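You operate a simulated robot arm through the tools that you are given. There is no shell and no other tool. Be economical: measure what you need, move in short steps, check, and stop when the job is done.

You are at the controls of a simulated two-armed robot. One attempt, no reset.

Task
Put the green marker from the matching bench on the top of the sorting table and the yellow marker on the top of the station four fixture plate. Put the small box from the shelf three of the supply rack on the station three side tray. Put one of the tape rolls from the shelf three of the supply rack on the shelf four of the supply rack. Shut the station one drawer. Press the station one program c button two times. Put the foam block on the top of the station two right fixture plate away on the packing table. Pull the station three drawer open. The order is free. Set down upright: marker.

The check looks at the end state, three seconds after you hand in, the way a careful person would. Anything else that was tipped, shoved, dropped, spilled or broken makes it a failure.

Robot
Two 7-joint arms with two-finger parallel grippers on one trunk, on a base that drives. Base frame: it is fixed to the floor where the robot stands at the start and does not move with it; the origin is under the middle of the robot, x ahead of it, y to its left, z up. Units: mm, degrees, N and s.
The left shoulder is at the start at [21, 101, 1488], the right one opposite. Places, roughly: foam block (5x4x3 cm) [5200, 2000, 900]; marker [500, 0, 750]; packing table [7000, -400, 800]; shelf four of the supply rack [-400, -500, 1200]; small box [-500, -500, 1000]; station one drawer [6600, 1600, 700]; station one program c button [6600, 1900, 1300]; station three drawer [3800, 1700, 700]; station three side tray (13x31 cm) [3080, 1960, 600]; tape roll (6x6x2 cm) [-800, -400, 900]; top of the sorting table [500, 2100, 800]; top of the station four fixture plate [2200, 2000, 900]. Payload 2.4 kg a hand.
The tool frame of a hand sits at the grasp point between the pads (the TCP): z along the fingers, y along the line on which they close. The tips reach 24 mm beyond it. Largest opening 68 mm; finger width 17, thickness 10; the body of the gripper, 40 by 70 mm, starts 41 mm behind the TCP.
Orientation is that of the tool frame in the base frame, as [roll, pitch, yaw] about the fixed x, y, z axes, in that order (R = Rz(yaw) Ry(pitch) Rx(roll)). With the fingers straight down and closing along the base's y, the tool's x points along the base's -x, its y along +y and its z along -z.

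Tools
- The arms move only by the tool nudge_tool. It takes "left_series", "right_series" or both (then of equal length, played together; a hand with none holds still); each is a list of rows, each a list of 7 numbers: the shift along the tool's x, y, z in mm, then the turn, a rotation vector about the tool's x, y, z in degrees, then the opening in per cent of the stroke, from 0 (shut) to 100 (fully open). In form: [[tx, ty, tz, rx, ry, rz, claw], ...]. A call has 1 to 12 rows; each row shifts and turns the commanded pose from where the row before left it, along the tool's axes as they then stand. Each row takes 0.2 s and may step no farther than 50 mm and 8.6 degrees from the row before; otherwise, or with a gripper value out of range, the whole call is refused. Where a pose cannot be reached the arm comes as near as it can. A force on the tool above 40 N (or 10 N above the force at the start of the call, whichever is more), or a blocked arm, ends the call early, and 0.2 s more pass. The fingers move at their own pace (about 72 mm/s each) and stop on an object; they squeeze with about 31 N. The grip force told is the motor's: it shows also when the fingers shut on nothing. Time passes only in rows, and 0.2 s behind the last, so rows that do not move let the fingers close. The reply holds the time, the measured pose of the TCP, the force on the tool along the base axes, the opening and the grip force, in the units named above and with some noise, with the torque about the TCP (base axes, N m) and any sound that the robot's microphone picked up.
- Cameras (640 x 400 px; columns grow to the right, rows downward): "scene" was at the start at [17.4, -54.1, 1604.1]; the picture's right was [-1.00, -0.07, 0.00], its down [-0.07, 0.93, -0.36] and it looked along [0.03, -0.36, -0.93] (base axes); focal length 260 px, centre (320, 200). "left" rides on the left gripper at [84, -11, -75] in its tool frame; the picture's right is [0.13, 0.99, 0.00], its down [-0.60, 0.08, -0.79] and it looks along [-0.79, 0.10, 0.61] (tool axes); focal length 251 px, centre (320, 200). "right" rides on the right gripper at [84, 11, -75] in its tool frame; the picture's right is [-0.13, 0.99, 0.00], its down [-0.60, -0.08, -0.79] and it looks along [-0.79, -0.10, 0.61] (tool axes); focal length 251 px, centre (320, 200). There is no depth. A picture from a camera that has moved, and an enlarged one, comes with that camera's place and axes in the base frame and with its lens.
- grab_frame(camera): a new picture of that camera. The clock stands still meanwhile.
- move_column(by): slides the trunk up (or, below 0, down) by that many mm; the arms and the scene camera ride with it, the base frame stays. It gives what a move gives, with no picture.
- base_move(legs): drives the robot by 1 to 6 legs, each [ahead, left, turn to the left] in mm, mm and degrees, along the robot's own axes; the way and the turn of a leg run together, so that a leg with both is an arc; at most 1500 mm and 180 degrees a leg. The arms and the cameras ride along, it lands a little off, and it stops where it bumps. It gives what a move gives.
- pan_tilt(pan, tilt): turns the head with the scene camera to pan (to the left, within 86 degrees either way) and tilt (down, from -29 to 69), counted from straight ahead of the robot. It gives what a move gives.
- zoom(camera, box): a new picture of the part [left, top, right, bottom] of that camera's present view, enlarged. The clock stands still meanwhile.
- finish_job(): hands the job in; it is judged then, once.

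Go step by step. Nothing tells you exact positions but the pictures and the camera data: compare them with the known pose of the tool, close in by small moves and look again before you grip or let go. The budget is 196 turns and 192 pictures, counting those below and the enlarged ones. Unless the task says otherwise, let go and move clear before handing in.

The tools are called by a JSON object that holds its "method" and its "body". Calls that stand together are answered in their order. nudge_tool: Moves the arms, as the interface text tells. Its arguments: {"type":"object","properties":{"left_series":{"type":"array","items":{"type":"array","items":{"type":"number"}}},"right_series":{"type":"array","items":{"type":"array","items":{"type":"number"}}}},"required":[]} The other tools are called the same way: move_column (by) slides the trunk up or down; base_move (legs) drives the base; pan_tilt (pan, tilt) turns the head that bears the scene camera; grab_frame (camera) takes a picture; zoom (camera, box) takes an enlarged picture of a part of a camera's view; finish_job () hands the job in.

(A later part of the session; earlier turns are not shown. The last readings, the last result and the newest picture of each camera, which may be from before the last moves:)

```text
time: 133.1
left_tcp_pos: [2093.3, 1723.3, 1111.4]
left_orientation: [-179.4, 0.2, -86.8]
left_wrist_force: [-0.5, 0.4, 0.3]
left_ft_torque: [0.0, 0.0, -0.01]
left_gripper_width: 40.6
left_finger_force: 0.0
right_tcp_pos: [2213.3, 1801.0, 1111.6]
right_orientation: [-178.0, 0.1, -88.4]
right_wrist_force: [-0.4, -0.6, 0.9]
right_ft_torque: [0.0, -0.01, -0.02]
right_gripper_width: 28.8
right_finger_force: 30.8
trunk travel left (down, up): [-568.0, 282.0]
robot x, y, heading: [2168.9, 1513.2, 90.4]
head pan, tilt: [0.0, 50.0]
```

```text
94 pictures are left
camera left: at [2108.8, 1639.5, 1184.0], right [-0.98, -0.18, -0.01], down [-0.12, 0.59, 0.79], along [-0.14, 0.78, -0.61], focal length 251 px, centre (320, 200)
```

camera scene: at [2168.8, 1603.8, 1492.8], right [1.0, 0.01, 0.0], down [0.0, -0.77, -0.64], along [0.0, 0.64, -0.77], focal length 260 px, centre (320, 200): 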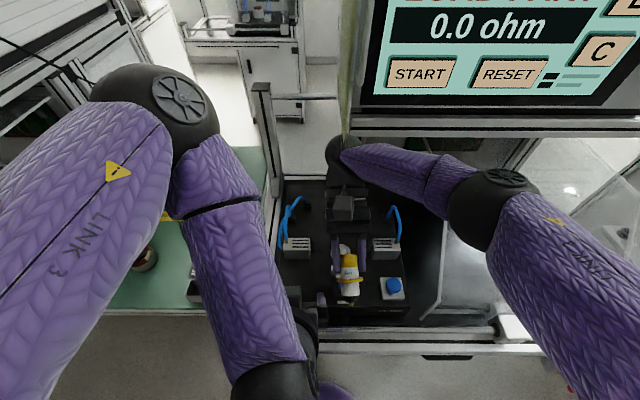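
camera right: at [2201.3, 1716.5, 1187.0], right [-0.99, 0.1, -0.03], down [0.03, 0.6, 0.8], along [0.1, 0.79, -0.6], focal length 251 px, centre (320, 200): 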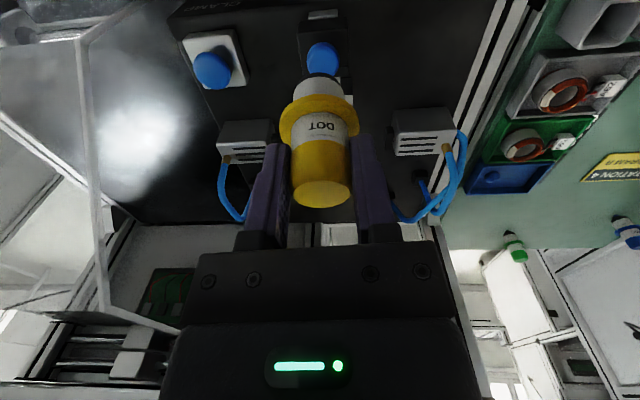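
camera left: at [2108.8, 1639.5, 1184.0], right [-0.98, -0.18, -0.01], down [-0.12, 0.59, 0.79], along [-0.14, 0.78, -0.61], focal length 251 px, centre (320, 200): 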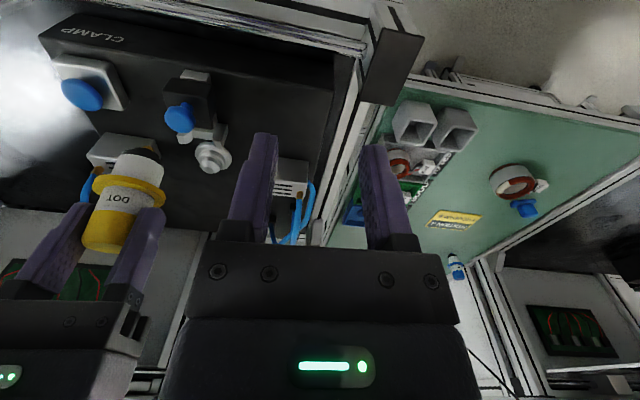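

The marker is upright in the right hand. I shift the base so the right hand is over the clear front-left area of the plate.

{"method": "base_move", "body": {"legs": [[40, 95, 0]]}}

{"method": "nudge_tool", "body": {"right_series": [[0, 0, 20, -2, 0, 0, 20], [0, 0, 30, 0, 0, 0, 20], [0, 0, 25, 0, 0, 0, 20], [0, 0, 0, 0, 0, 0, 20]]}}

{"method": "grab_frame", "body": {"camera": "right"}}

{"method": "grab_frame", "body": {"camera": "left"}}

{"method": "grab_frame", "body": {"camera": "scene"}}

```text
time: 134.2
left_tcp_pos: [1993.7, 1763.1, 1110.0]
left_orientation: [-179.3, 0.3, -86.9]
left_wrist_force: [-0.6, -0.3, -0.5]
left_ft_torque: [0.03, -0.01, 0.01]
left_gripper_width: 40.9
left_finger_force: 0.1
right_tcp_pos: [2113.5, 1840.9, 1112.3]
right_orientation: [-178.1, 0.1, -88.4]
right_wrist_force: [0.4, 0.2, -0.1]
right_ft_torque: [-0.06, -0.03, 0.02]
right_gripper_width: 28.7
right_finger_force: 31.4
trunk travel left (down, up): [-568.0, 282.0]
robot x, y, heading: [2069.3, 1547.5, 90.5]
head pan, tilt: [0.0, 50.0]
```

```text
time: 135.2
left_tcp_pos: [1995.5, 1763.7, 1110.9]
left_orientation: [-179.3, 0.2, -86.8]
left_wrist_force: [0.0, -0.2, -0.8]
left_ft_torque: [0.0, 0.01, -0.02]
left_gripper_width: 40.9
left_finger_force: 0.1
right_tcp_pos: [2115.1, 1840.0, 1036.8]
right_orientation: [180.0, 0.1, -88.3]
right_wrist_force: [-0.6, 0.8, -0.3]
right_ft_torque: [0.02, 0.01, 0.01]
right_gripper_width: 28.5
right_finger_force: 31.1
trunk travel left (down, up): [-568.0, 282.0]
robot x, y, heading: [2073.0, 1551.0, 90.3]
head pan, tilt: [0.0, 50.0]
```

```text
93 pictures are left
camera right: at [2106.3, 1756.0, 1112.0], right [-1.0, 0.1, 0.0], down [0.06, 0.61, 0.79], along [0.08, 0.79, -0.61], focal length 251 px, centre (320, 200)
```

right: 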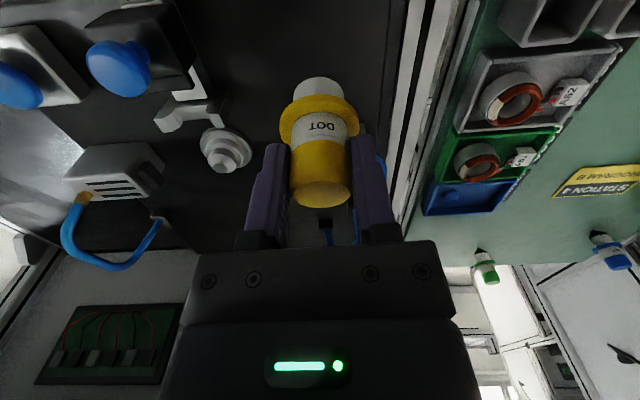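

```text
92 pictures are left
camera left: at [2010.5, 1679.4, 1184.1], right [-0.98, -0.18, -0.01], down [-0.12, 0.59, 0.79], along [-0.14, 0.78, -0.61], focal length 251 px, centre (320, 200)
```

left: 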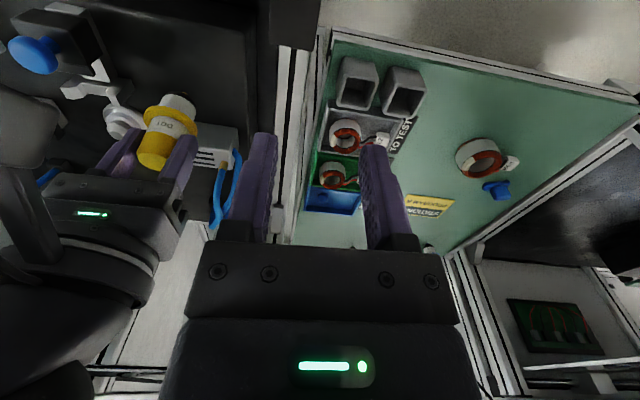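

```text
91 pictures are left
camera scene: at [2071.1, 1643.7, 1492.9], right [1.0, 0.01, 0.0], down [0.0, -0.77, -0.64], along [0.0, 0.64, -0.77], focal length 260 px, centre (320, 200)
```

scene: 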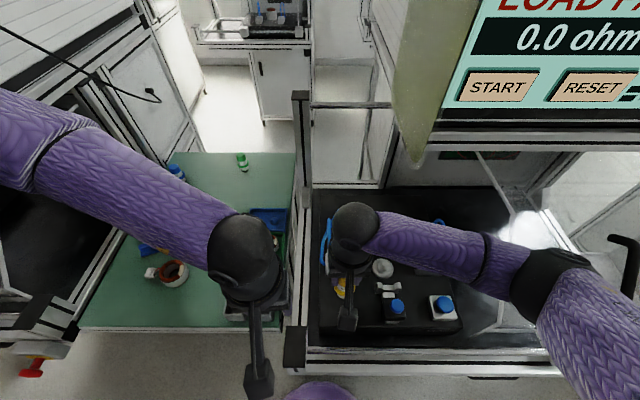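

{"method": "zoom", "body": {"camera": "right", "box": [230, 50, 410, 250]}}

{"method": "zoom", "body": {"camera": "left", "box": [80, 60, 260, 230]}}

```text
2.00 times, centred on (320, 150) of right
camera zoom: at [2106.3, 1756.0, 1112.0], right [-1.0, 0.1, 0.0], down [0.06, 0.61, 0.79], along [0.08, 0.79, -0.61], focal length 503 px, centre (320, 300)
```

zoom: 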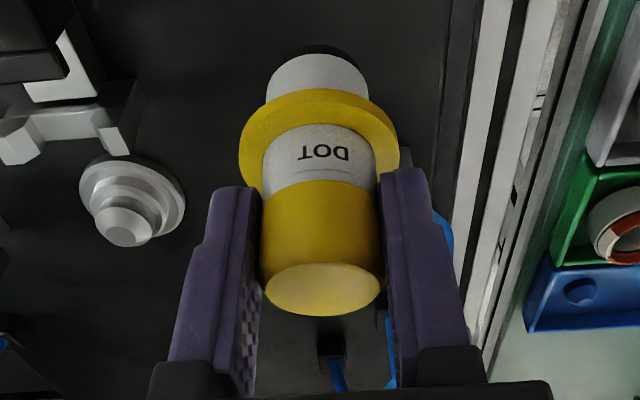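

```text
2.35 times, centred on (170, 145) of left
camera zoom: at [2010.5, 1679.4, 1184.1], right [-0.98, -0.18, -0.01], down [-0.12, 0.59, 0.79], along [-0.14, 0.78, -0.61], focal length 592 px, centre (673, 329)
```

zoom: 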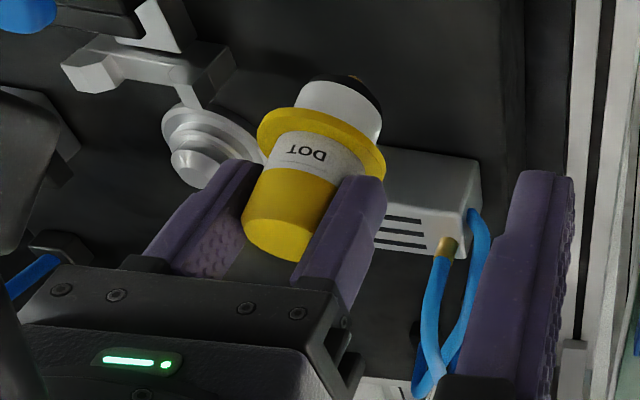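

The cap-face ellipse shows the marker leans about 12° away from me in the grip. I correct with a small pitch and roll, then re-check.

{"method": "nudge_tool", "body": {"right_series": [[0, 0, 0, -1, -5.5, 0, 20], [0, 0, 0, -0.5, -5.5, 0, 20], [0, 0, 0, 0, 0, 0, 20]]}}

{"method": "zoom", "body": {"camera": "right", "box": [230, 50, 410, 250]}}

{"method": "zoom", "body": {"camera": "left", "box": [80, 60, 260, 230]}}

{"method": "zoom", "body": {"camera": "scene", "box": [300, 240, 400, 340]}}

```text
time: 136.0
left_tcp_pos: [1995.1, 1763.6, 1109.9]
left_orientation: [-179.3, 0.2, -86.8]
left_wrist_force: [0.6, -0.5, -0.7]
left_ft_torque: [0.0, -0.02, 0.02]
left_gripper_width: 40.8
left_finger_force: 0.0
right_tcp_pos: [2115.4, 1839.3, 1036.1]
right_orientation: [178.4, 11.1, -88.6]
right_wrist_force: [-0.5, -0.2, -0.5]
right_ft_torque: [0.03, 0.01, 0.02]
right_gripper_width: 28.6
right_finger_force: 31.1
trunk travel left (down, up): [-568.0, 282.0]
robot x, y, heading: [2069.9, 1551.2, 90.2]
head pan, tilt: [0.0, 50.0]
```

```text
2.00 times, centred on (320, 150) of right
camera zoom: at [2108.5, 1743.5, 1095.0], right [-0.99, 0.09, 0.05], down [0.09, 0.44, 0.89], along [0.06, 0.89, -0.45], focal length 503 px, centre (320, 300)
```

zoom: 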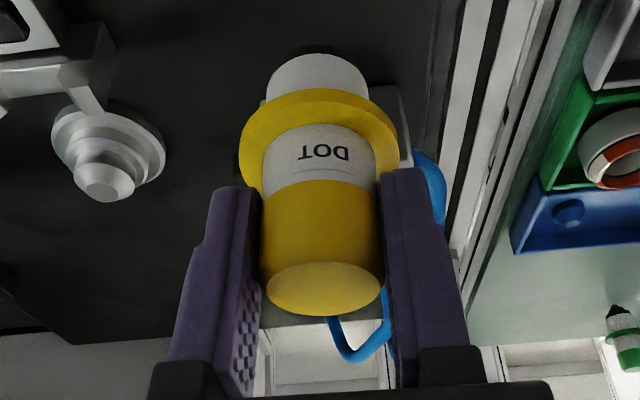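

```text
2.35 times, centred on (170, 145) of left
camera zoom: at [2010.4, 1679.5, 1184.0], right [-0.98, -0.18, -0.01], down [-0.12, 0.59, 0.79], along [-0.14, 0.78, -0.61], focal length 592 px, centre (673, 329)
```

zoom: 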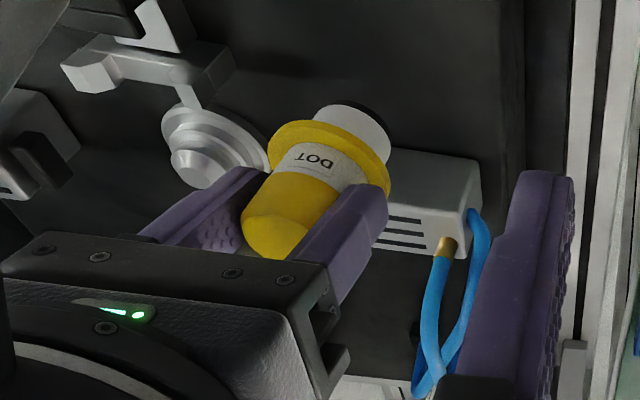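

```text
4.00 times, centred on (350, 290) of scene
camera zoom: at [2071.0, 1643.8, 1492.8], right [1.0, 0.01, 0.0], down [0.0, -0.77, -0.64], along [0.0, 0.64, -0.77], focal length 1040 px, centre (200, -160)
```

zoom: 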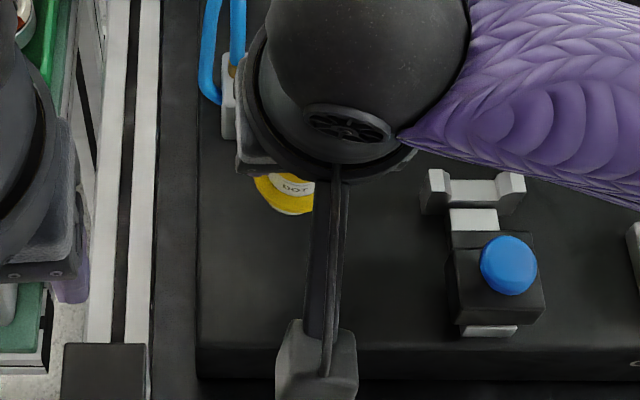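

Now the cap face reads level. Descend vertically toward the plate in small steps.

{"method": "nudge_tool", "body": {"right_series": [[2.9, 0, 14.7, 0, 0, 0, 20], [2.3, 0, 11.8, 0, 0, 0, 20], [1.1, 0, 5.9, 0, 0, 0, 20], [0, 0, 0, 0, 0, 0, 20]]}}

{"method": "nudge_tool", "body": {"right_series": [[0.8, 0, 3.9, 0, 0, 0, 20], [0.6, 0, 2.9, 0, 0, 0, 20], [0, 0, 0, 0, 0, 0, 20]]}}

{"method": "zoom", "body": {"camera": "left", "box": [80, 40, 260, 210]}}

```text
time: 137.0
left_tcp_pos: [1994.9, 1763.6, 1110.0]
left_orientation: [-179.3, 0.2, -86.8]
left_wrist_force: [0.0, 0.2, 0.7]
left_ft_torque: [-0.01, 0.02, -0.07]
left_gripper_width: 41.1
left_finger_force: 0.1
right_tcp_pos: [2113.5, 1838.9, 1003.3]
right_orientation: [178.4, 11.0, -88.5]
right_wrist_force: [0.8, 0.1, 0.2]
right_ft_torque: [-0.02, 0.02, 0.02]
right_gripper_width: 28.7
right_finger_force: 30.6
trunk travel left (down, up): [-568.0, 282.0]
robot x, y, heading: [2071.1, 1550.2, 90.3]
head pan, tilt: [0.0, 50.0]
```

```text
time: 137.8
left_tcp_pos: [1994.2, 1764.4, 1111.1]
left_orientation: [-179.2, 0.2, -86.8]
left_wrist_force: [0.0, -0.3, 0.3]
left_ft_torque: [0.0, -0.01, 0.01]
left_gripper_width: 41.1
left_finger_force: 0.0
right_tcp_pos: [2114.6, 1839.9, 995.9]
right_orientation: [178.4, 11.1, -88.4]
right_wrist_force: [-0.8, -0.1, 0.0]
right_ft_torque: [0.01, 0.01, 0.01]
right_gripper_width: 28.7
right_finger_force: 30.6
trunk travel left (down, up): [-568.0, 282.0]
robot x, y, heading: [2070.9, 1552.9, 90.2]
head pan, tilt: [0.0, 50.0]
```

```text
2.35 times, centred on (170, 125) of left
camera zoom: at [2010.4, 1679.4, 1184.0], right [-0.98, -0.18, -0.01], down [-0.12, 0.59, 0.79], along [-0.14, 0.78, -0.61], focal length 592 px, centre (673, 376)
```

zoom: 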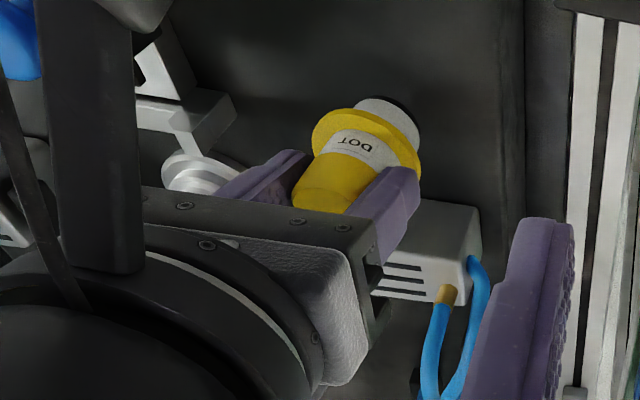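

{"method": "nudge_tool", "body": {"right_series": [[0.5, 0, 2.5, 0, 0, 0, 20], [0.5, 0, 2.5, 0, 0, 0, 20], [0, 0, 0, 0, 0, 0, 20]]}}

{"method": "nudge_tool", "body": {"right_series": [[0.4, 0, 2, 0, 0, 0, 20], [0, 0, 0, 0, 0, 0, 20]]}}

{"method": "nudge_tool", "body": {"right_series": [[0.4, 0, 2, 0, 0, 0, 20], [0, 0, 0, 0, 0, 0, 20]]}}

```text
time: 138.6
left_tcp_pos: [1995.8, 1762.6, 1110.9]
left_orientation: [-179.2, 0.2, -86.8]
left_wrist_force: [0.3, 0.5, 0.1]
left_ft_torque: [-0.01, 0.03, -0.03]
left_gripper_width: 40.8
left_finger_force: 0.1
right_tcp_pos: [2113.7, 1840.4, 991.0]
right_orientation: [178.4, 11.0, -88.4]
right_wrist_force: [0.0, 0.9, -0.4]
right_ft_torque: [0.01, -0.01, 0.02]
right_gripper_width: 28.7
right_finger_force: 30.8
trunk travel left (down, up): [-568.0, 282.0]
robot x, y, heading: [2069.6, 1549.2, 90.1]
head pan, tilt: [0.0, 50.0]
```

```text
time: 139.2
left_tcp_pos: [1995.7, 1763.3, 1110.7]
left_orientation: [-179.3, 0.4, -86.8]
left_wrist_force: [0.5, -0.5, 0.1]
left_ft_torque: [0.01, 0.0, -0.05]
left_gripper_width: 40.7
left_finger_force: 0.0
right_tcp_pos: [2113.8, 1840.0, 990.8]
right_orientation: [178.5, 11.2, -88.5]
right_wrist_force: [2.6, 0.6, 19.8]
right_ft_torque: [0.15, -0.16, 0.01]
right_gripper_width: 28.5
right_finger_force: 30.7
trunk travel left (down, up): [-568.0, 282.0]
robot x, y, heading: [2071.4, 1547.7, 90.2]
head pan, tilt: [0.0, 50.0]
```

```text
time: 139.8
left_tcp_pos: [1995.3, 1762.3, 1110.8]
left_orientation: [-179.2, 0.3, -86.7]
left_wrist_force: [0.7, -0.1, 0.3]
left_ft_torque: [-0.01, 0.01, 0.01]
left_gripper_width: 41.1
left_finger_force: 0.1
right_tcp_pos: [2113.2, 1839.5, 987.1]
right_orientation: [178.4, 11.1, -88.4]
right_wrist_force: [1.7, 1.9, 22.4]
right_ft_torque: [0.23, -0.02, -0.01]
right_gripper_width: 28.8
right_finger_force: 31.4
trunk travel left (down, up): [-568.0, 282.0]
robot x, y, heading: [2067.8, 1547.1, 90.5]
head pan, tilt: [0.0, 50.0]
```

Contact. Unload gently to a few newtons before release.

{"method": "nudge_tool", "body": {"right_series": [[-0.25, 0, -1.2, 0, 0, 0, 20], [0, 0, 0, 0, 0, 0, 20]]}}

```text
time: 140.4
left_tcp_pos: [1993.5, 1764.0, 1109.7]
left_orientation: [-179.3, 0.3, -86.7]
left_wrist_force: [-0.1, -0.3, -0.3]
left_ft_torque: [-0.01, 0.02, -0.04]
left_gripper_width: 40.9
left_finger_force: 0.1
right_tcp_pos: [2113.3, 1840.1, 987.1]
right_orientation: [178.6, 10.8, -88.4]
right_wrist_force: [-0.6, 1.3, 7.8]
right_ft_torque: [0.14, 0.04, 0.01]
right_gripper_width: 28.4
right_finger_force: 30.7
trunk travel left (down, up): [-568.0, 282.0]
robot x, y, heading: [2067.2, 1549.1, 90.4]
head pan, tilt: [0.0, 50.0]
```

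{"method": "nudge_tool", "body": {"right_series": [[-0.1, 0, -0.5, 0, 0, 0, 20], [0, 0, 0, 0, 0, 0, 20], [0, 0, 0, 0, 0, 0, 45], [0, 0, 0, 0, 0, 0, 48], [0, 0, 0, 0, 0, 0, 52], [0, 0, 0, 0, 0, 0, 56], [0, 0, 0, 0, 0, 0, 60]]}}

{"method": "zoom", "body": {"camera": "right", "box": [230, 50, 410, 250]}}

{"method": "zoom", "body": {"camera": "left", "box": [80, 40, 260, 210]}}

```text
time: 142.0
left_tcp_pos: [1994.5, 1763.0, 1110.1]
left_orientation: [-179.4, 0.2, -86.7]
left_wrist_force: [-0.9, -0.7, 0.5]
left_ft_torque: [0.03, 0.0, -0.01]
left_gripper_width: 40.9
left_finger_force: 0.0
right_tcp_pos: [2113.1, 1839.5, 989.8]
right_orientation: [178.3, 11.0, -88.4]
right_wrist_force: [0.5, -0.1, 1.0]
right_ft_torque: [-0.01, -0.02, -0.02]
right_gripper_width: 40.7
right_finger_force: 0.0
trunk travel left (down, up): [-568.0, 282.0]
robot x, y, heading: [2070.6, 1549.9, 90.2]
head pan, tilt: [0.0, 50.0]
```

```text
2.00 times, centred on (320, 150) of right
camera zoom: at [2107.1, 1743.4, 1047.8], right [-0.99, 0.09, 0.05], down [0.09, 0.44, 0.89], along [0.06, 0.89, -0.45], focal length 503 px, centre (320, 300)
```

zoom: 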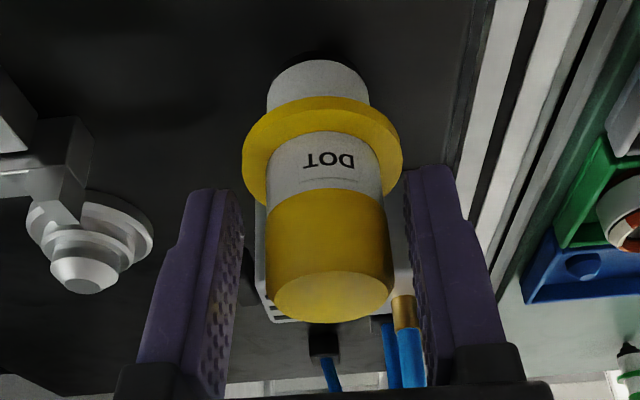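

```text
2.35 times, centred on (170, 125) of left
camera zoom: at [2010.4, 1679.4, 1184.0], right [-0.98, -0.18, -0.01], down [-0.12, 0.59, 0.79], along [-0.14, 0.78, -0.61], focal length 592 px, centre (673, 376)
```

zoom: 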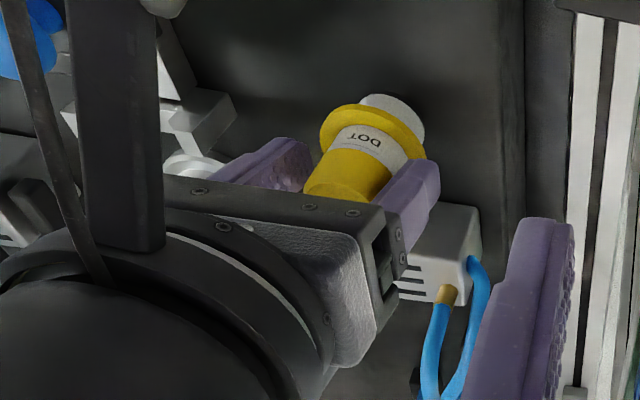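

The marker stands free between the open fingers. Rise straight up and check.

{"method": "nudge_tool", "body": {"right_series": [[0, 0, 0, 0, 0, 0, 75], [-1.9, 0, -9.8, 0, 0, 0, 75], [-3.8, 0, -19.6, 0, 0, 0, 75], [-6, 0, -30, 0, 0, 0, 75], [-8, 0, -40, 0, 0, 0, 75], [0, 0, -20, 0, 0, 0, 75]]}}

{"method": "grab_frame", "body": {"camera": "right"}}

```text
time: 143.4
left_tcp_pos: [1996.0, 1764.1, 1109.1]
left_orientation: [-179.3, 0.3, -86.7]
left_wrist_force: [0.6, -0.4, 0.6]
left_ft_torque: [0.02, 0.0, -0.04]
left_gripper_width: 40.8
left_finger_force: 0.1
right_tcp_pos: [2117.7, 1838.3, 1109.2]
right_orientation: [178.5, 11.0, -88.5]
right_wrist_force: [0.6, 0.0, 0.2]
right_ft_torque: [0.02, 0.01, -0.01]
right_gripper_width: 50.9
right_finger_force: 0.0
trunk travel left (down, up): [-568.0, 282.0]
robot x, y, heading: [2070.0, 1548.5, 90.4]
head pan, tilt: [0.0, 50.0]
```

```text
82 pictures are left
camera right: at [2111.8, 1742.0, 1168.5], right [-0.99, 0.1, 0.05], down [0.09, 0.44, 0.89], along [0.06, 0.89, -0.45], focal length 251 px, centre (320, 200)
```

right: 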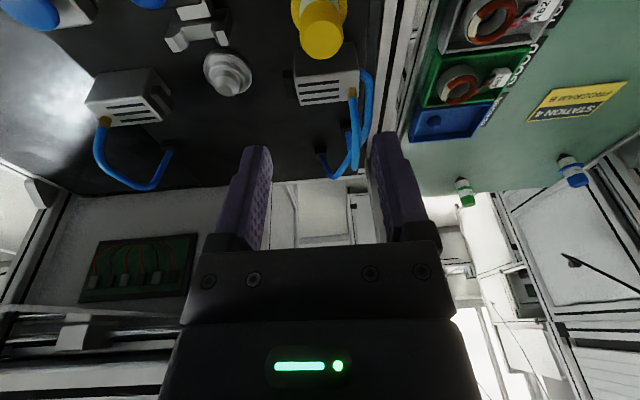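

Yellow stands upright. I restore the right hand, back out and head to the rack, glancing at the green marker on the way.

{"method": "nudge_tool", "body": {"right_series": [[20, 0, 0, 0.8, 5.5, 0, 75], [20, -20, 0, 0.7, 5.5, 0, 75]]}}

{"method": "base_move", "body": {"legs": [[-530, 0, 0], [0, 1450, 0]]}}

{"method": "pan_tilt", "body": {"pan": 0, "tilt": 33}}

{"method": "zoom", "body": {"camera": "scene", "box": [230, 120, 410, 280]}}

```text
time: 144.0
left_tcp_pos: [1994.5, 1763.7, 1109.8]
left_orientation: [-179.4, 0.3, -86.8]
left_wrist_force: [-0.2, 0.0, 0.2]
left_ft_torque: [0.01, -0.02, 0.01]
left_gripper_width: 40.9
left_finger_force: 0.0
right_tcp_pos: [2139.3, 1799.1, 1102.4]
right_orientation: [179.9, 0.0, -88.3]
right_wrist_force: [0.6, 1.0, 0.7]
right_ft_torque: [0.03, 0.0, 0.03]
right_gripper_width: 50.9
right_finger_force: 0.1
trunk travel left (down, up): [-568.0, 282.0]
robot x, y, heading: [2073.7, 1547.9, 90.5]
head pan, tilt: [0.0, 50.0]
```

```text
time: 154.0
left_tcp_pos: [536.5, 1237.7, 1110.3]
left_orientation: [-179.4, 0.2, -88.2]
left_wrist_force: [0.7, -0.1, -0.5]
left_ft_torque: [0.01, 0.01, 0.0]
left_gripper_width: 40.9
left_finger_force: 0.0
right_tcp_pos: [683.0, 1271.3, 1101.8]
right_orientation: [-180.0, 0.0, -89.7]
right_wrist_force: [-0.1, 0.0, 0.5]
right_ft_torque: [0.0, 0.01, 0.01]
right_gripper_width: 51.1
right_finger_force: 0.2
trunk travel left (down, up): [-568.0, 282.0]
robot x, y, heading: [605.3, 1023.2, 89.0]
head pan, tilt: [0.0, 50.0]
```

```text
time: 154.8
left_tcp_pos: [537.3, 1237.9, 1110.0]
left_orientation: [-179.3, 0.2, -88.2]
left_wrist_force: [-0.1, 0.1, -0.5]
left_ft_torque: [0.0, 0.01, 0.02]
left_gripper_width: 40.8
left_finger_force: 0.0
right_tcp_pos: [683.4, 1270.9, 1101.0]
right_orientation: [-180.0, -0.1, -89.7]
right_wrist_force: [0.0, 0.5, 0.6]
right_ft_torque: [-0.01, -0.01, 0.01]
right_gripper_width: 51.0
right_finger_force: 0.3
trunk travel left (down, up): [-568.0, 282.0]
robot x, y, heading: [608.3, 1022.3, 88.9]
head pan, tilt: [0.0, 33.0]
```

```text
2.50 times, centred on (320, 200) of scene
camera zoom: at [611.0, 1129.2, 1517.6], right [1.0, -0.02, 0.0], down [-0.01, -0.55, -0.84], along [0.02, 0.84, -0.55], focal length 650 px, centre (320, 200)
```

zoom: 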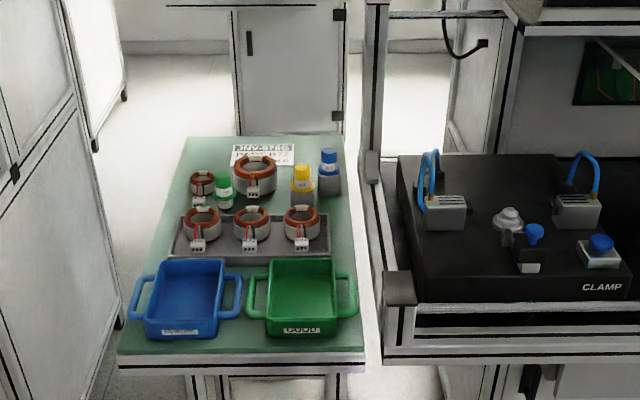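

Green stands fine. Now turn to the rack and approach.

{"method": "base_move", "body": {"legs": [[0, 0, 180], [0, -1150, 0.5], [440, 0, 0]]}}

{"method": "pan_tilt", "body": {"pan": 0, "tilt": 30}}

{"method": "grab_frame", "body": {"camera": "scene"}}

```text
time: 170.4
left_tcp_pos: [-474.7, 369.0, 1110.1]
left_orientation: [-179.3, 0.2, 92.8]
left_wrist_force: [-0.2, -0.5, 0.9]
left_ft_torque: [0.01, 0.02, -0.03]
left_gripper_width: 40.5
left_finger_force: 0.0
right_tcp_pos: [-619.5, 333.9, 1101.8]
right_orientation: [-180.0, 0.1, 91.3]
right_wrist_force: [0.8, 0.2, 0.5]
right_ft_torque: [0.01, -0.04, 0.0]
right_gripper_width: 51.1
right_finger_force: 0.1
trunk travel left (down, up): [-568.0, 282.0]
robot x, y, heading: [-545.2, 586.1, -90.0]
head pan, tilt: [0.0, 33.0]
```

```text
time: 171.0
left_tcp_pos: [-474.5, 369.7, 1110.1]
left_orientation: [-179.3, 0.3, 92.7]
left_wrist_force: [1.2, 0.5, -0.5]
left_ft_torque: [0.01, 0.01, 0.02]
left_gripper_width: 40.9
left_finger_force: 0.1
right_tcp_pos: [-620.1, 334.3, 1102.8]
right_orientation: [179.9, 0.0, 91.4]
right_wrist_force: [0.6, -0.1, 0.0]
right_ft_torque: [0.03, 0.01, -0.05]
right_gripper_width: 50.8
right_finger_force: 0.0
trunk travel left (down, up): [-568.0, 282.0]
robot x, y, heading: [-549.8, 581.8, -90.3]
head pan, tilt: [0.0, 30.0]
```

```text
80 pictures are left
camera scene: at [-546.2, 479.4, 1522.4], right [-1.0, 0.0, 0.0], down [0.0, 0.5, -0.87], along [0.0, -0.87, -0.5], focal length 260 px, centre (320, 200)
```

scene: 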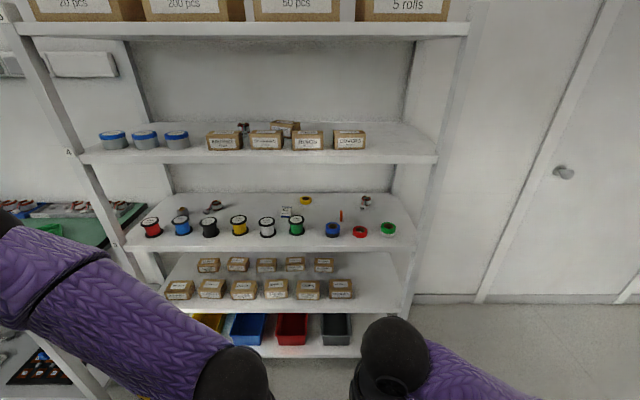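

Shelf three surface is about z 895, shelf four about z 1240. The white box is near (-398,-483) behind the spool row; tapes lie near the front (y≈-347). I zoom to see them.

{"method": "zoom", "body": {"camera": "scene", "box": [190, 180, 420, 255]}}

{"method": "zoom", "body": {"camera": "scene", "box": [260, 195, 330, 245]}}

```text
2.78 times, centred on (305, 218) of scene
camera zoom: at [-546.2, 479.4, 1522.4], right [-1.0, 0.0, 0.0], down [0.0, 0.5, -0.87], along [0.0, -0.87, -0.5], focal length 724 px, centre (362, 151)
```

zoom: 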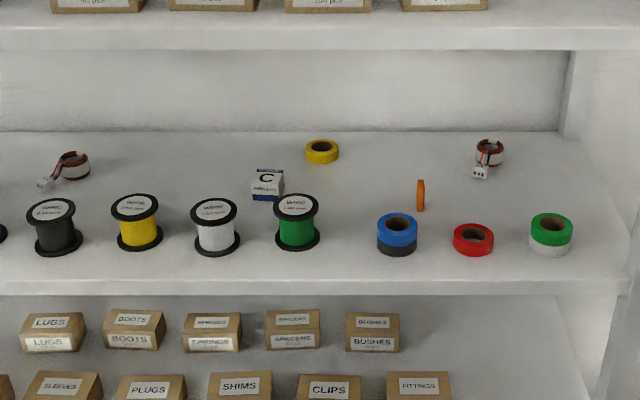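

```text
8.00 times, centred on (295, 220) of scene
camera zoom: at [-546.2, 479.4, 1522.4], right [-1.0, 0.0, 0.0], down [0.0, 0.5, -0.87], along [0.0, -0.87, -0.5], focal length 2081 px, centre (520, 40)
```

zoom: 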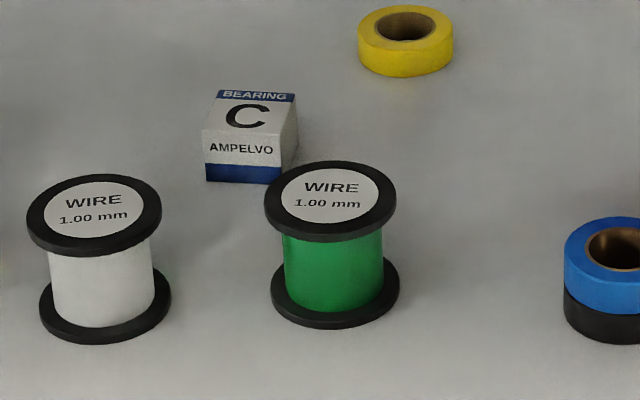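

The small box is the white "BEARING" cube; the single red tape at about (-702,-347) is easiest. Tape first with the right hand: move in, lower, and pitch the tool 45° forward.

{"method": "base_move", "body": {"legs": [[500, -75, 0]]}}

{"method": "move_column", "body": {"by": -120}}

{"method": "nudge_tool", "body": {"right_series": [[0, 0, 0, 0, -8, 0, 100], [0, 0, 0, 0, -8, 0, 100], [0, 0, 0, 0, -8, 0, 100], [0, 0, 0, 0, -8, 0, 100], [0, 0, 0, 0, -8, 0, 100], [0, 0, 0, 0, -5, -1.3, 100], [0, 0, 0, 0, 0, 0, 100]]}}

{"method": "grab_frame", "body": {"camera": "right"}}

```text
time: 172.3
left_tcp_pos: [-488.4, 289.9, 1109.8]
left_orientation: [-179.3, 0.3, 92.6]
left_wrist_force: [0.5, -0.6, 0.0]
left_ft_torque: [0.03, -0.01, 0.0]
left_gripper_width: 40.6
left_finger_force: 0.0
right_tcp_pos: [-632.6, 255.1, 1100.9]
right_orientation: [180.0, 0.0, 91.3]
right_wrist_force: [0.2, -0.7, 0.4]
right_ft_torque: [0.03, 0.01, -0.02]
right_gripper_width: 51.2
right_finger_force: 0.0
trunk travel left (down, up): [-568.0, 282.0]
robot x, y, heading: [-557.2, 504.9, -90.2]
head pan, tilt: [0.0, 30.0]
stopped in leg 1: the robot was blocked; the commanded pose is now the measured one
```

```text
time: 173.8
left_tcp_pos: [-488.0, 291.5, 990.1]
left_orientation: [-179.3, 0.3, 92.6]
left_wrist_force: [0.1, -0.7, -0.1]
left_ft_torque: [0.02, 0.0, -0.02]
left_gripper_width: 40.9
left_finger_force: 0.0
right_tcp_pos: [-632.4, 257.3, 982.1]
right_orientation: [-180.0, 0.0, 91.1]
right_wrist_force: [0.4, -0.1, -0.2]
right_ft_torque: [-0.01, 0.0, 0.0]
right_gripper_width: 51.1
right_finger_force: 0.2
trunk travel left (down, up): [-448.0, 402.0]
robot x, y, heading: [-559.9, 504.8, -90.5]
head pan, tilt: [0.0, 30.0]
```

```text
time: 175.4
left_tcp_pos: [-486.7, 291.6, 990.0]
left_orientation: [-179.3, 0.1, 92.6]
left_wrist_force: [-0.2, -0.4, -0.3]
left_ft_torque: [0.01, 0.02, 0.04]
left_gripper_width: 40.8
left_finger_force: 0.1
right_tcp_pos: [-630.0, 253.9, 979.0]
right_orientation: [-178.8, 45.0, 93.0]
right_wrist_force: [0.1, 0.1, 0.3]
right_ft_torque: [0.01, 0.0, -0.02]
right_gripper_width: 68.2
right_finger_force: 0.1
right hand out of reach, approached as far as the arm can: row 5
trunk travel left (down, up): [-448.0, 402.0]
robot x, y, heading: [-561.4, 503.6, -90.1]
head pan, tilt: [0.0, 30.0]
```

```text
77 pictures are left
camera right: at [-624.1, 367.6, 973.9], right [1.0, -0.05, 0.08], down [-0.07, 0.13, 0.99], along [-0.06, -0.99, 0.13], focal length 251 px, centre (320, 200)
```

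right: 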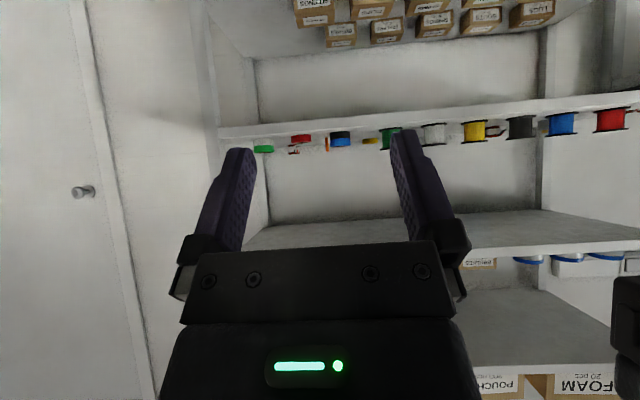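

The base was blocked early, at y≈505. I look down to see what is in the way.

{"method": "pan_tilt", "body": {"pan": 0, "tilt": 68}}

{"method": "grab_frame", "body": {"camera": "scene"}}

{"method": "pan_tilt", "body": {"pan": -75, "tilt": 50}}

{"method": "grab_frame", "body": {"camera": "scene"}}

```text
time: 176.4
left_tcp_pos: [-486.4, 291.1, 990.2]
left_orientation: [-179.2, 0.2, 92.6]
left_wrist_force: [-0.5, -0.1, -0.9]
left_ft_torque: [0.02, 0.0, -0.03]
left_gripper_width: 40.9
left_finger_force: 0.0
right_tcp_pos: [-629.1, 253.7, 980.3]
right_orientation: [-178.8, 45.0, 93.0]
right_wrist_force: [0.0, -0.2, -0.8]
right_ft_torque: [0.0, 0.01, -0.02]
right_gripper_width: 68.2
right_finger_force: 0.1
trunk travel left (down, up): [-448.0, 402.0]
robot x, y, heading: [-560.2, 503.2, -90.3]
head pan, tilt: [0.0, 68.0]
```

```text
76 pictures are left
camera scene: at [-558.0, 425.5, 1351.3], right [-1.0, 0.0, 0.0], down [0.0, 0.93, -0.38], along [0.0, -0.38, -0.93], focal length 260 px, centre (320, 200)
```

scene: 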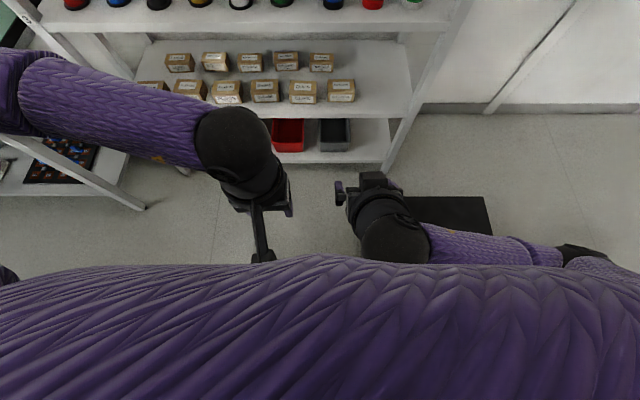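

```text
time: 177.9
left_tcp_pos: [-487.9, 292.0, 989.6]
left_orientation: [-179.2, 0.1, 92.6]
left_wrist_force: [-0.4, -0.8, -0.1]
left_ft_torque: [0.0, 0.01, 0.0]
left_gripper_width: 40.8
left_finger_force: 0.0
right_tcp_pos: [-630.4, 254.0, 978.6]
right_orientation: [-178.7, 45.0, 93.0]
right_wrist_force: [0.1, 0.8, 0.0]
right_ft_torque: [0.0, -0.04, 0.0]
right_gripper_width: 68.0
right_finger_force: 0.1
trunk travel left (down, up): [-448.0, 402.0]
robot x, y, heading: [-560.1, 505.9, -90.1]
head pan, tilt: [-75.0, 50.0]
```

```text
75 pictures are left
camera scene: at [-632.2, 462.7, 1372.4], right [-0.26, 0.97, 0.0], down [0.74, 0.2, -0.64], along [-0.62, -0.16, -0.77], focal length 260 px, centre (320, 200)
```

scene: 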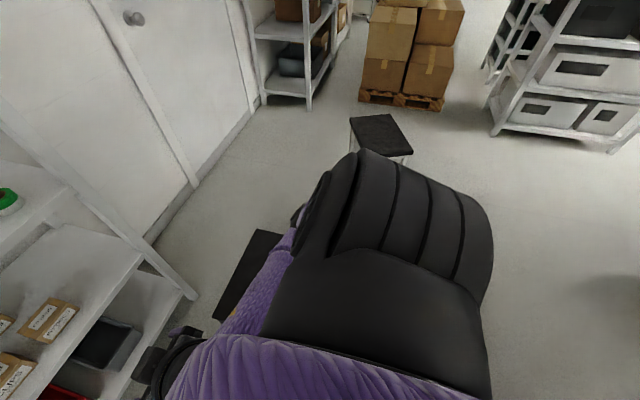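

A black stool stands to the front right (edge x≈-868); the base corner touched it. I'll shift left to x≈-470 and then go forward.

{"method": "base_move", "body": {"legs": [[-20, 0, 0], [0, 100, 0], [430, 0, 0]]}}

{"method": "grab_frame", "body": {"camera": "right"}}

```text
time: 181.6
left_tcp_pos: [-389.9, -117.3, 990.8]
left_orientation: [-179.3, 0.2, 92.4]
left_wrist_force: [0.1, 0.0, -0.4]
left_ft_torque: [-0.01, 0.0, 0.02]
left_gripper_width: 40.8
left_finger_force: 0.1
right_tcp_pos: [-533.6, -155.6, 978.7]
right_orientation: [-178.9, 45.0, 92.7]
right_wrist_force: [-0.1, 0.2, -0.8]
right_ft_torque: [0.0, 0.0, -0.02]
right_gripper_width: 68.0
right_finger_force: 0.0
trunk travel left (down, up): [-448.0, 402.0]
robot x, y, heading: [-466.5, 97.7, -90.1]
head pan, tilt: [-75.0, 50.0]
```

```text
74 pictures are left
camera right: at [-527.0, -41.4, 973.9], right [1.0, -0.06, 0.08], down [-0.07, 0.13, 0.99], along [-0.07, -0.99, 0.13], focal length 251 px, centre (320, 200)
```

right: 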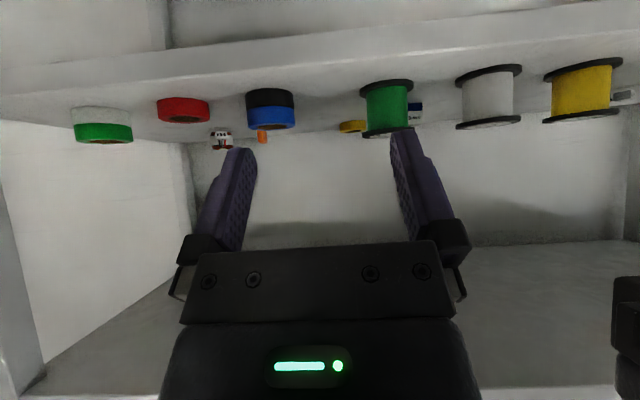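

Base is in place. I bring the right hand above and before the red tape and look.

{"method": "nudge_tool", "body": {"right_series": [[0, -43, 0, 0, 0, 0, 100], [0, -44, 0, 0, 0, 0, 100], [0, -44, 0, 0, 0, 0, 100], [0, -44, 0, 0, 0, 0, 100], [-19, 0, 26, 0, 0, 0, 100], [-19, 0, 26, 0, 0, 0, 100], [-19, 0, 26, 0, 0, 0, 100], [-19, 0, 26, 0, 0, 0, 100], [0, 0, 0, 0, 0, 0, 100]]}}

{"method": "grab_frame", "body": {"camera": "right"}}

```text
time: 183.6
left_tcp_pos: [-390.2, -118.1, 988.5]
left_orientation: [-179.3, 0.2, 92.5]
left_wrist_force: [0.8, 0.2, 0.3]
left_ft_torque: [0.01, 0.02, 0.03]
left_gripper_width: 40.9
left_finger_force: 0.1
right_tcp_pos: [-699.0, -300.6, 946.5]
right_orientation: [-178.8, 45.0, 92.8]
right_wrist_force: [0.6, -0.4, -1.0]
right_ft_torque: [-0.02, 0.02, 0.01]
right_gripper_width: 68.3
right_finger_force: 0.0
right hand out of reach, approached as far as the arm can: row 1, 2
trunk travel left (down, up): [-448.0, 402.0]
robot x, y, heading: [-462.9, 96.8, -90.3]
head pan, tilt: [-75.0, 50.0]
```

```text
73 pictures are left
camera right: at [-692.9, -188.1, 941.3], right [1.0, -0.06, 0.08], down [-0.07, 0.13, 0.99], along [-0.07, -0.99, 0.13], focal length 251 px, centre (320, 200)
```

right: 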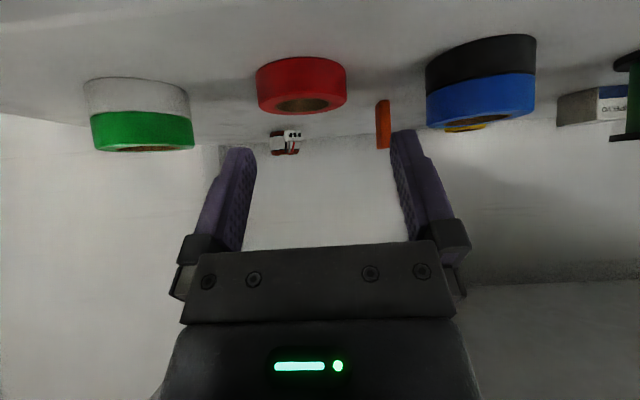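

Red tape centre estimated (-711,-354,890). Align sideways and advance partway, then check centring.

{"method": "nudge_tool", "body": {"right_series": [[1, -12.7, 0, 0, 0, 0, 100], [1, 0, 15, 0, 0, 0, 100], [0.6, 0, 15, 0, 0, 0, 100], [0, 0, 0, 0, 0, 0, 100]]}}

{"method": "grab_frame", "body": {"camera": "right"}}

```text
time: 184.6
left_tcp_pos: [-390.1, -116.3, 990.1]
left_orientation: [-179.3, 0.2, 92.5]
left_wrist_force: [0.2, 0.0, 0.0]
left_ft_torque: [0.01, 0.0, -0.03]
left_gripper_width: 40.7
left_finger_force: 0.1
right_tcp_pos: [-713.9, -320.2, 924.2]
right_orientation: [-178.8, 45.0, 92.8]
right_wrist_force: [-0.2, -0.2, 1.1]
right_ft_torque: [-0.03, 0.0, 0.01]
right_gripper_width: 67.9
right_finger_force: 0.0
trunk travel left (down, up): [-448.0, 402.0]
robot x, y, heading: [-465.0, 98.2, -90.3]
head pan, tilt: [-75.0, 50.0]
```

```text
72 pictures are left
camera right: at [-706.4, -207.2, 918.6], right [1.0, -0.06, 0.08], down [-0.07, 0.13, 0.99], along [-0.07, -0.99, 0.13], focal length 251 px, centre (320, 200)
```

right: 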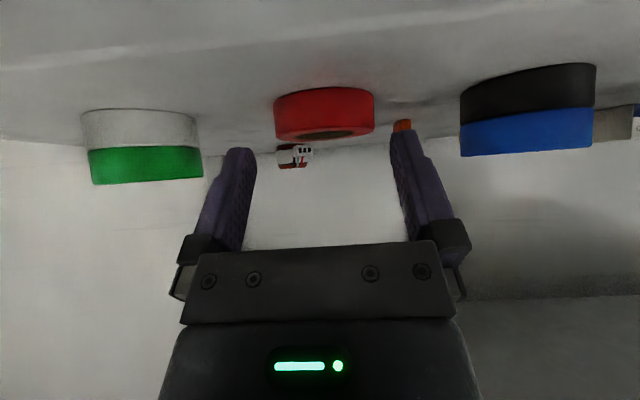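

Nearly centred (2 mm off). Finish the approach and close.

{"method": "nudge_tool", "body": {"right_series": [[-2, 2.3, 10, 0, 0, 0, 100], [-2, 0, 10, 0, 0, 0, 100], [0, 0, 10, 0, 0, 0, 100], [0, 0, 0, 0, 0, 0, 100], [0, 0, 0, 0, 0, 0, 70], [0, 0, 0, 0, 0, 0, 60], [0, 0, 0, 0, 0, 0, 60]]}}

{"method": "grab_frame", "body": {"camera": "right"}}

```text
time: 186.2
left_tcp_pos: [-390.0, -116.7, 989.9]
left_orientation: [-179.3, 0.3, 92.5]
left_wrist_force: [-0.4, 0.0, -0.4]
left_ft_torque: [0.04, 0.0, 0.01]
left_gripper_width: 40.8
left_finger_force: 0.1
right_tcp_pos: [-708.9, -343.3, 907.4]
right_orientation: [-178.8, 45.0, 92.9]
right_wrist_force: [0.2, -0.2, 0.4]
right_ft_torque: [-0.01, 0.01, -0.02]
right_gripper_width: 56.3
right_finger_force: 30.8
trunk travel left (down, up): [-448.0, 402.0]
robot x, y, heading: [-460.8, 95.7, -90.4]
head pan, tilt: [-75.0, 50.0]
```

```text
71 pictures are left
camera right: at [-703.3, -230.4, 900.5], right [1.0, -0.06, 0.08], down [-0.07, 0.13, 0.99], along [-0.07, -0.99, 0.13], focal length 251 px, centre (320, 200)
```

right: 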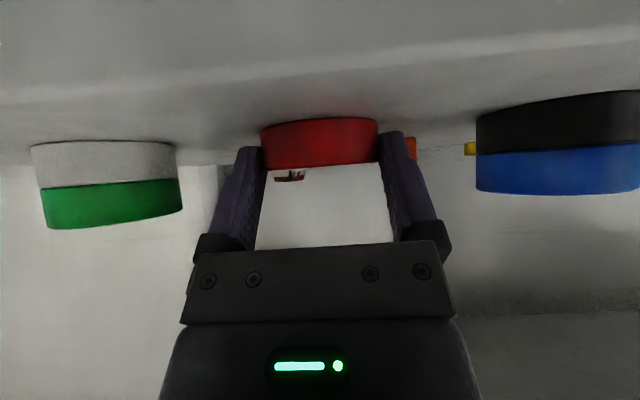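

Gripped (56 mm). Lift, withdraw from the shelf, then raise the trunk to shelf four.

{"method": "nudge_tool", "body": {"right_series": [[-7, 0, -7, 0, 0, 0, 50], [-14, 0, -14, 0, 0, 0, 50], [20, 0, -20, 0, 0, 0, 50], [30, 0, -30, 0, 0, 0, 50], [30, 0, -30, 0, 0, 0, 50], [20, 0, -20, 0, 0, 0, 50], [0, 0, 0, 0, 0, 0, 50]]}}

{"method": "move_column", "body": {"by": 375}}

{"method": "nudge_tool", "body": {"right_series": [[0, -30, 0, 0, 0, 0, 50], [0, -30, 0, 0, 0, 0, 50], [0, 0, 0, 0, 0, 0, 50]]}}

{"method": "grab_frame", "body": {"camera": "right"}}

```text
time: 187.8
left_tcp_pos: [-390.0, -116.9, 989.6]
left_orientation: [-179.3, 0.2, 92.6]
left_wrist_force: [-0.5, -0.9, 0.8]
left_ft_torque: [-0.01, 0.02, -0.01]
left_gripper_width: 40.8
left_finger_force: 0.0
right_tcp_pos: [-717.3, -201.2, 934.0]
right_orientation: [-178.9, 45.0, 92.9]
right_wrist_force: [-0.5, 0.1, -0.7]
right_ft_torque: [0.01, -0.02, -0.01]
right_gripper_width: 56.6
right_finger_force: 31.6
trunk travel left (down, up): [-448.0, 402.0]
robot x, y, heading: [-460.5, 95.9, -90.5]
head pan, tilt: [-75.0, 50.0]
```

```text
time: 191.4
left_tcp_pos: [-389.7, -117.3, 1364.8]
left_orientation: [-179.4, 0.2, 92.5]
left_wrist_force: [-0.4, 0.4, 0.1]
left_ft_torque: [0.02, 0.02, -0.03]
left_gripper_width: 40.8
left_finger_force: 0.1
right_tcp_pos: [-715.4, -202.2, 1310.2]
right_orientation: [-178.8, 45.0, 93.0]
right_wrist_force: [0.2, -0.2, -0.8]
right_ft_torque: [0.02, 0.02, 0.01]
right_gripper_width: 56.5
right_finger_force: 31.1
trunk travel left (down, up): [-823.0, 27.0]
robot x, y, heading: [-459.0, 98.8, -90.1]
head pan, tilt: [-75.0, 50.0]
```

```text
time: 192.2
left_tcp_pos: [-390.6, -117.4, 1364.8]
left_orientation: [-179.2, 0.2, 92.5]
left_wrist_force: [-0.8, -0.7, 0.3]
left_ft_torque: [0.04, 0.01, -0.01]
left_gripper_width: 41.1
left_finger_force: 0.0
right_tcp_pos: [-772.2, -205.4, 1308.5]
right_orientation: [-178.8, 44.9, 92.8]
right_wrist_force: [0.0, 0.0, -0.2]
right_ft_torque: [0.06, 0.02, 0.01]
right_gripper_width: 56.4
right_finger_force: 31.2
trunk travel left (down, up): [-823.0, 27.0]
robot x, y, heading: [-464.5, 96.5, -90.3]
head pan, tilt: [-75.0, 50.0]
```

```text
70 pictures are left
camera right: at [-766.9, -92.0, 1304.7], right [1.0, -0.06, 0.08], down [-0.07, 0.13, 0.99], along [-0.07, -0.99, 0.13], focal length 251 px, centre (320, 200)
```

right: 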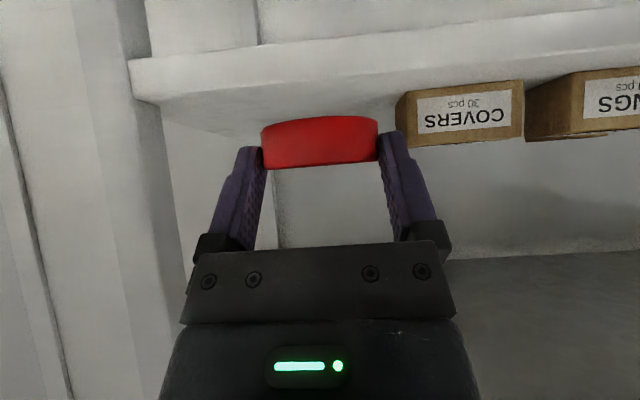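

Free room on shelf four left of the COVERS box. Advance over the shelf and lower gently.

{"method": "nudge_tool", "body": {"right_series": [[0, -14, 0, 0, 0, 0, 50], [-25, 0, 25, 0, 0, 0, 50], [-25, 0, 25, 0, 0, 0, 50], [-25, 0, 25, 0, 0, 0, 50], [-25, 0, 25, 0, 0, 0, 50], [7, 0, 7, 0, 0, 0, 50], [7, 0, 7, 0, 0, 0, 50], [0, 0, 0, 0, 0, 0, 50]]}}

{"method": "grab_frame", "body": {"camera": "right"}}

```text
time: 194.1
left_tcp_pos: [-391.1, -117.8, 1365.4]
left_orientation: [-179.3, 0.2, 92.6]
left_wrist_force: [-0.5, 0.8, -1.0]
left_ft_torque: [0.02, 0.0, -0.02]
left_gripper_width: 40.5
left_finger_force: 0.1
right_tcp_pos: [-785.1, -345.5, 1290.0]
right_orientation: [-178.8, 45.0, 92.8]
right_wrist_force: [0.1, 1.1, -0.6]
right_ft_torque: [0.03, 0.01, 0.04]
right_gripper_width: 56.4
right_finger_force: 31.0
trunk travel left (down, up): [-823.0, 27.0]
robot x, y, heading: [-462.5, 94.2, -90.1]
head pan, tilt: [-75.0, 50.0]
```

```text
69 pictures are left
camera right: at [-778.0, -232.5, 1285.4], right [1.0, -0.06, 0.08], down [-0.07, 0.13, 0.99], along [-0.07, -0.99, 0.13], focal length 251 px, centre (320, 200)
```

right: 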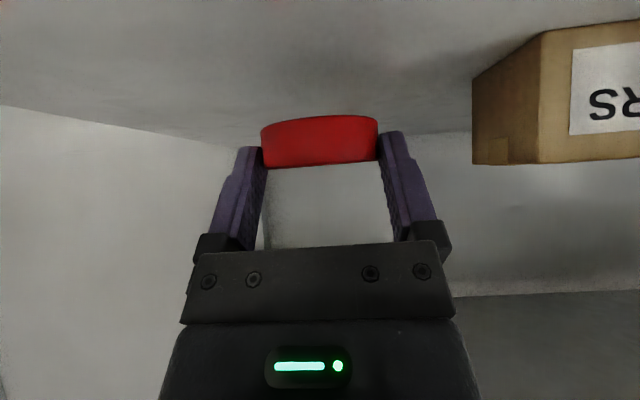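

Clear. Step down until it touches.

{"method": "nudge_tool", "body": {"right_series": [[4, 0, 4, 0, 0, 0, 50], [4, 0, 4, 0, 0, 0, 50], [2, 0, 2, 0, 0, 0, 50], [0, 0, 0, 0, 0, 0, 50]]}}

{"method": "nudge_tool", "body": {"right_series": [[2, 0, 2, 0, 0, 0, 50], [2, 0, 2, 0, 0, 0, 50], [0, 0, 0, 0, 0, 0, 50]]}}

{"method": "nudge_tool", "body": {"right_series": [[2, 0, 2, 0, 0, 0, 50], [0, 0, 0, 0, 0, 0, 50]]}}

```text
time: 195.1
left_tcp_pos: [-390.9, -117.7, 1365.0]
left_orientation: [-179.3, 0.2, 92.5]
left_wrist_force: [0.3, -0.3, 0.0]
left_ft_torque: [-0.02, -0.03, 0.0]
left_gripper_width: 40.7
left_finger_force: 0.1
right_tcp_pos: [-784.0, -346.0, 1277.0]
right_orientation: [-178.8, 45.0, 92.9]
right_wrist_force: [0.2, 0.6, 0.0]
right_ft_torque: [0.0, 0.0, -0.02]
right_gripper_width: 56.7
right_finger_force: 31.0
trunk travel left (down, up): [-823.0, 27.0]
robot x, y, heading: [-462.5, 96.3, -90.2]
head pan, tilt: [-75.0, 50.0]
```

```text
time: 195.8
left_tcp_pos: [-390.6, -116.5, 1365.4]
left_orientation: [-179.4, 0.1, 92.5]
left_wrist_force: [-0.4, -0.8, 0.3]
left_ft_torque: [0.01, 0.01, -0.01]
left_gripper_width: 40.9
left_finger_force: 0.1
right_tcp_pos: [-785.6, -346.2, 1271.9]
right_orientation: [-178.8, 45.0, 92.8]
right_wrist_force: [-0.3, 0.8, 0.1]
right_ft_torque: [0.01, 0.02, 0.0]
right_gripper_width: 56.6
right_finger_force: 30.4
trunk travel left (down, up): [-823.0, 27.0]
robot x, y, heading: [-461.9, 97.1, -90.2]
head pan, tilt: [-75.0, 50.0]
```

```text
time: 196.4
left_tcp_pos: [-390.7, -116.7, 1364.1]
left_orientation: [-179.3, 0.1, 92.5]
left_wrist_force: [0.4, -0.6, 0.5]
left_ft_torque: [-0.03, 0.01, 0.0]
left_gripper_width: 40.9
left_finger_force: 0.1
right_tcp_pos: [-785.5, -345.6, 1268.7]
right_orientation: [-178.8, 44.9, 92.9]
right_wrist_force: [0.4, -0.2, -0.7]
right_ft_torque: [-0.03, -0.01, -0.01]
right_gripper_width: 56.4
right_finger_force: 31.2
trunk travel left (down, up): [-823.0, 27.0]
robot x, y, heading: [-463.1, 94.3, -90.3]
head pan, tilt: [-75.0, 50.0]
```

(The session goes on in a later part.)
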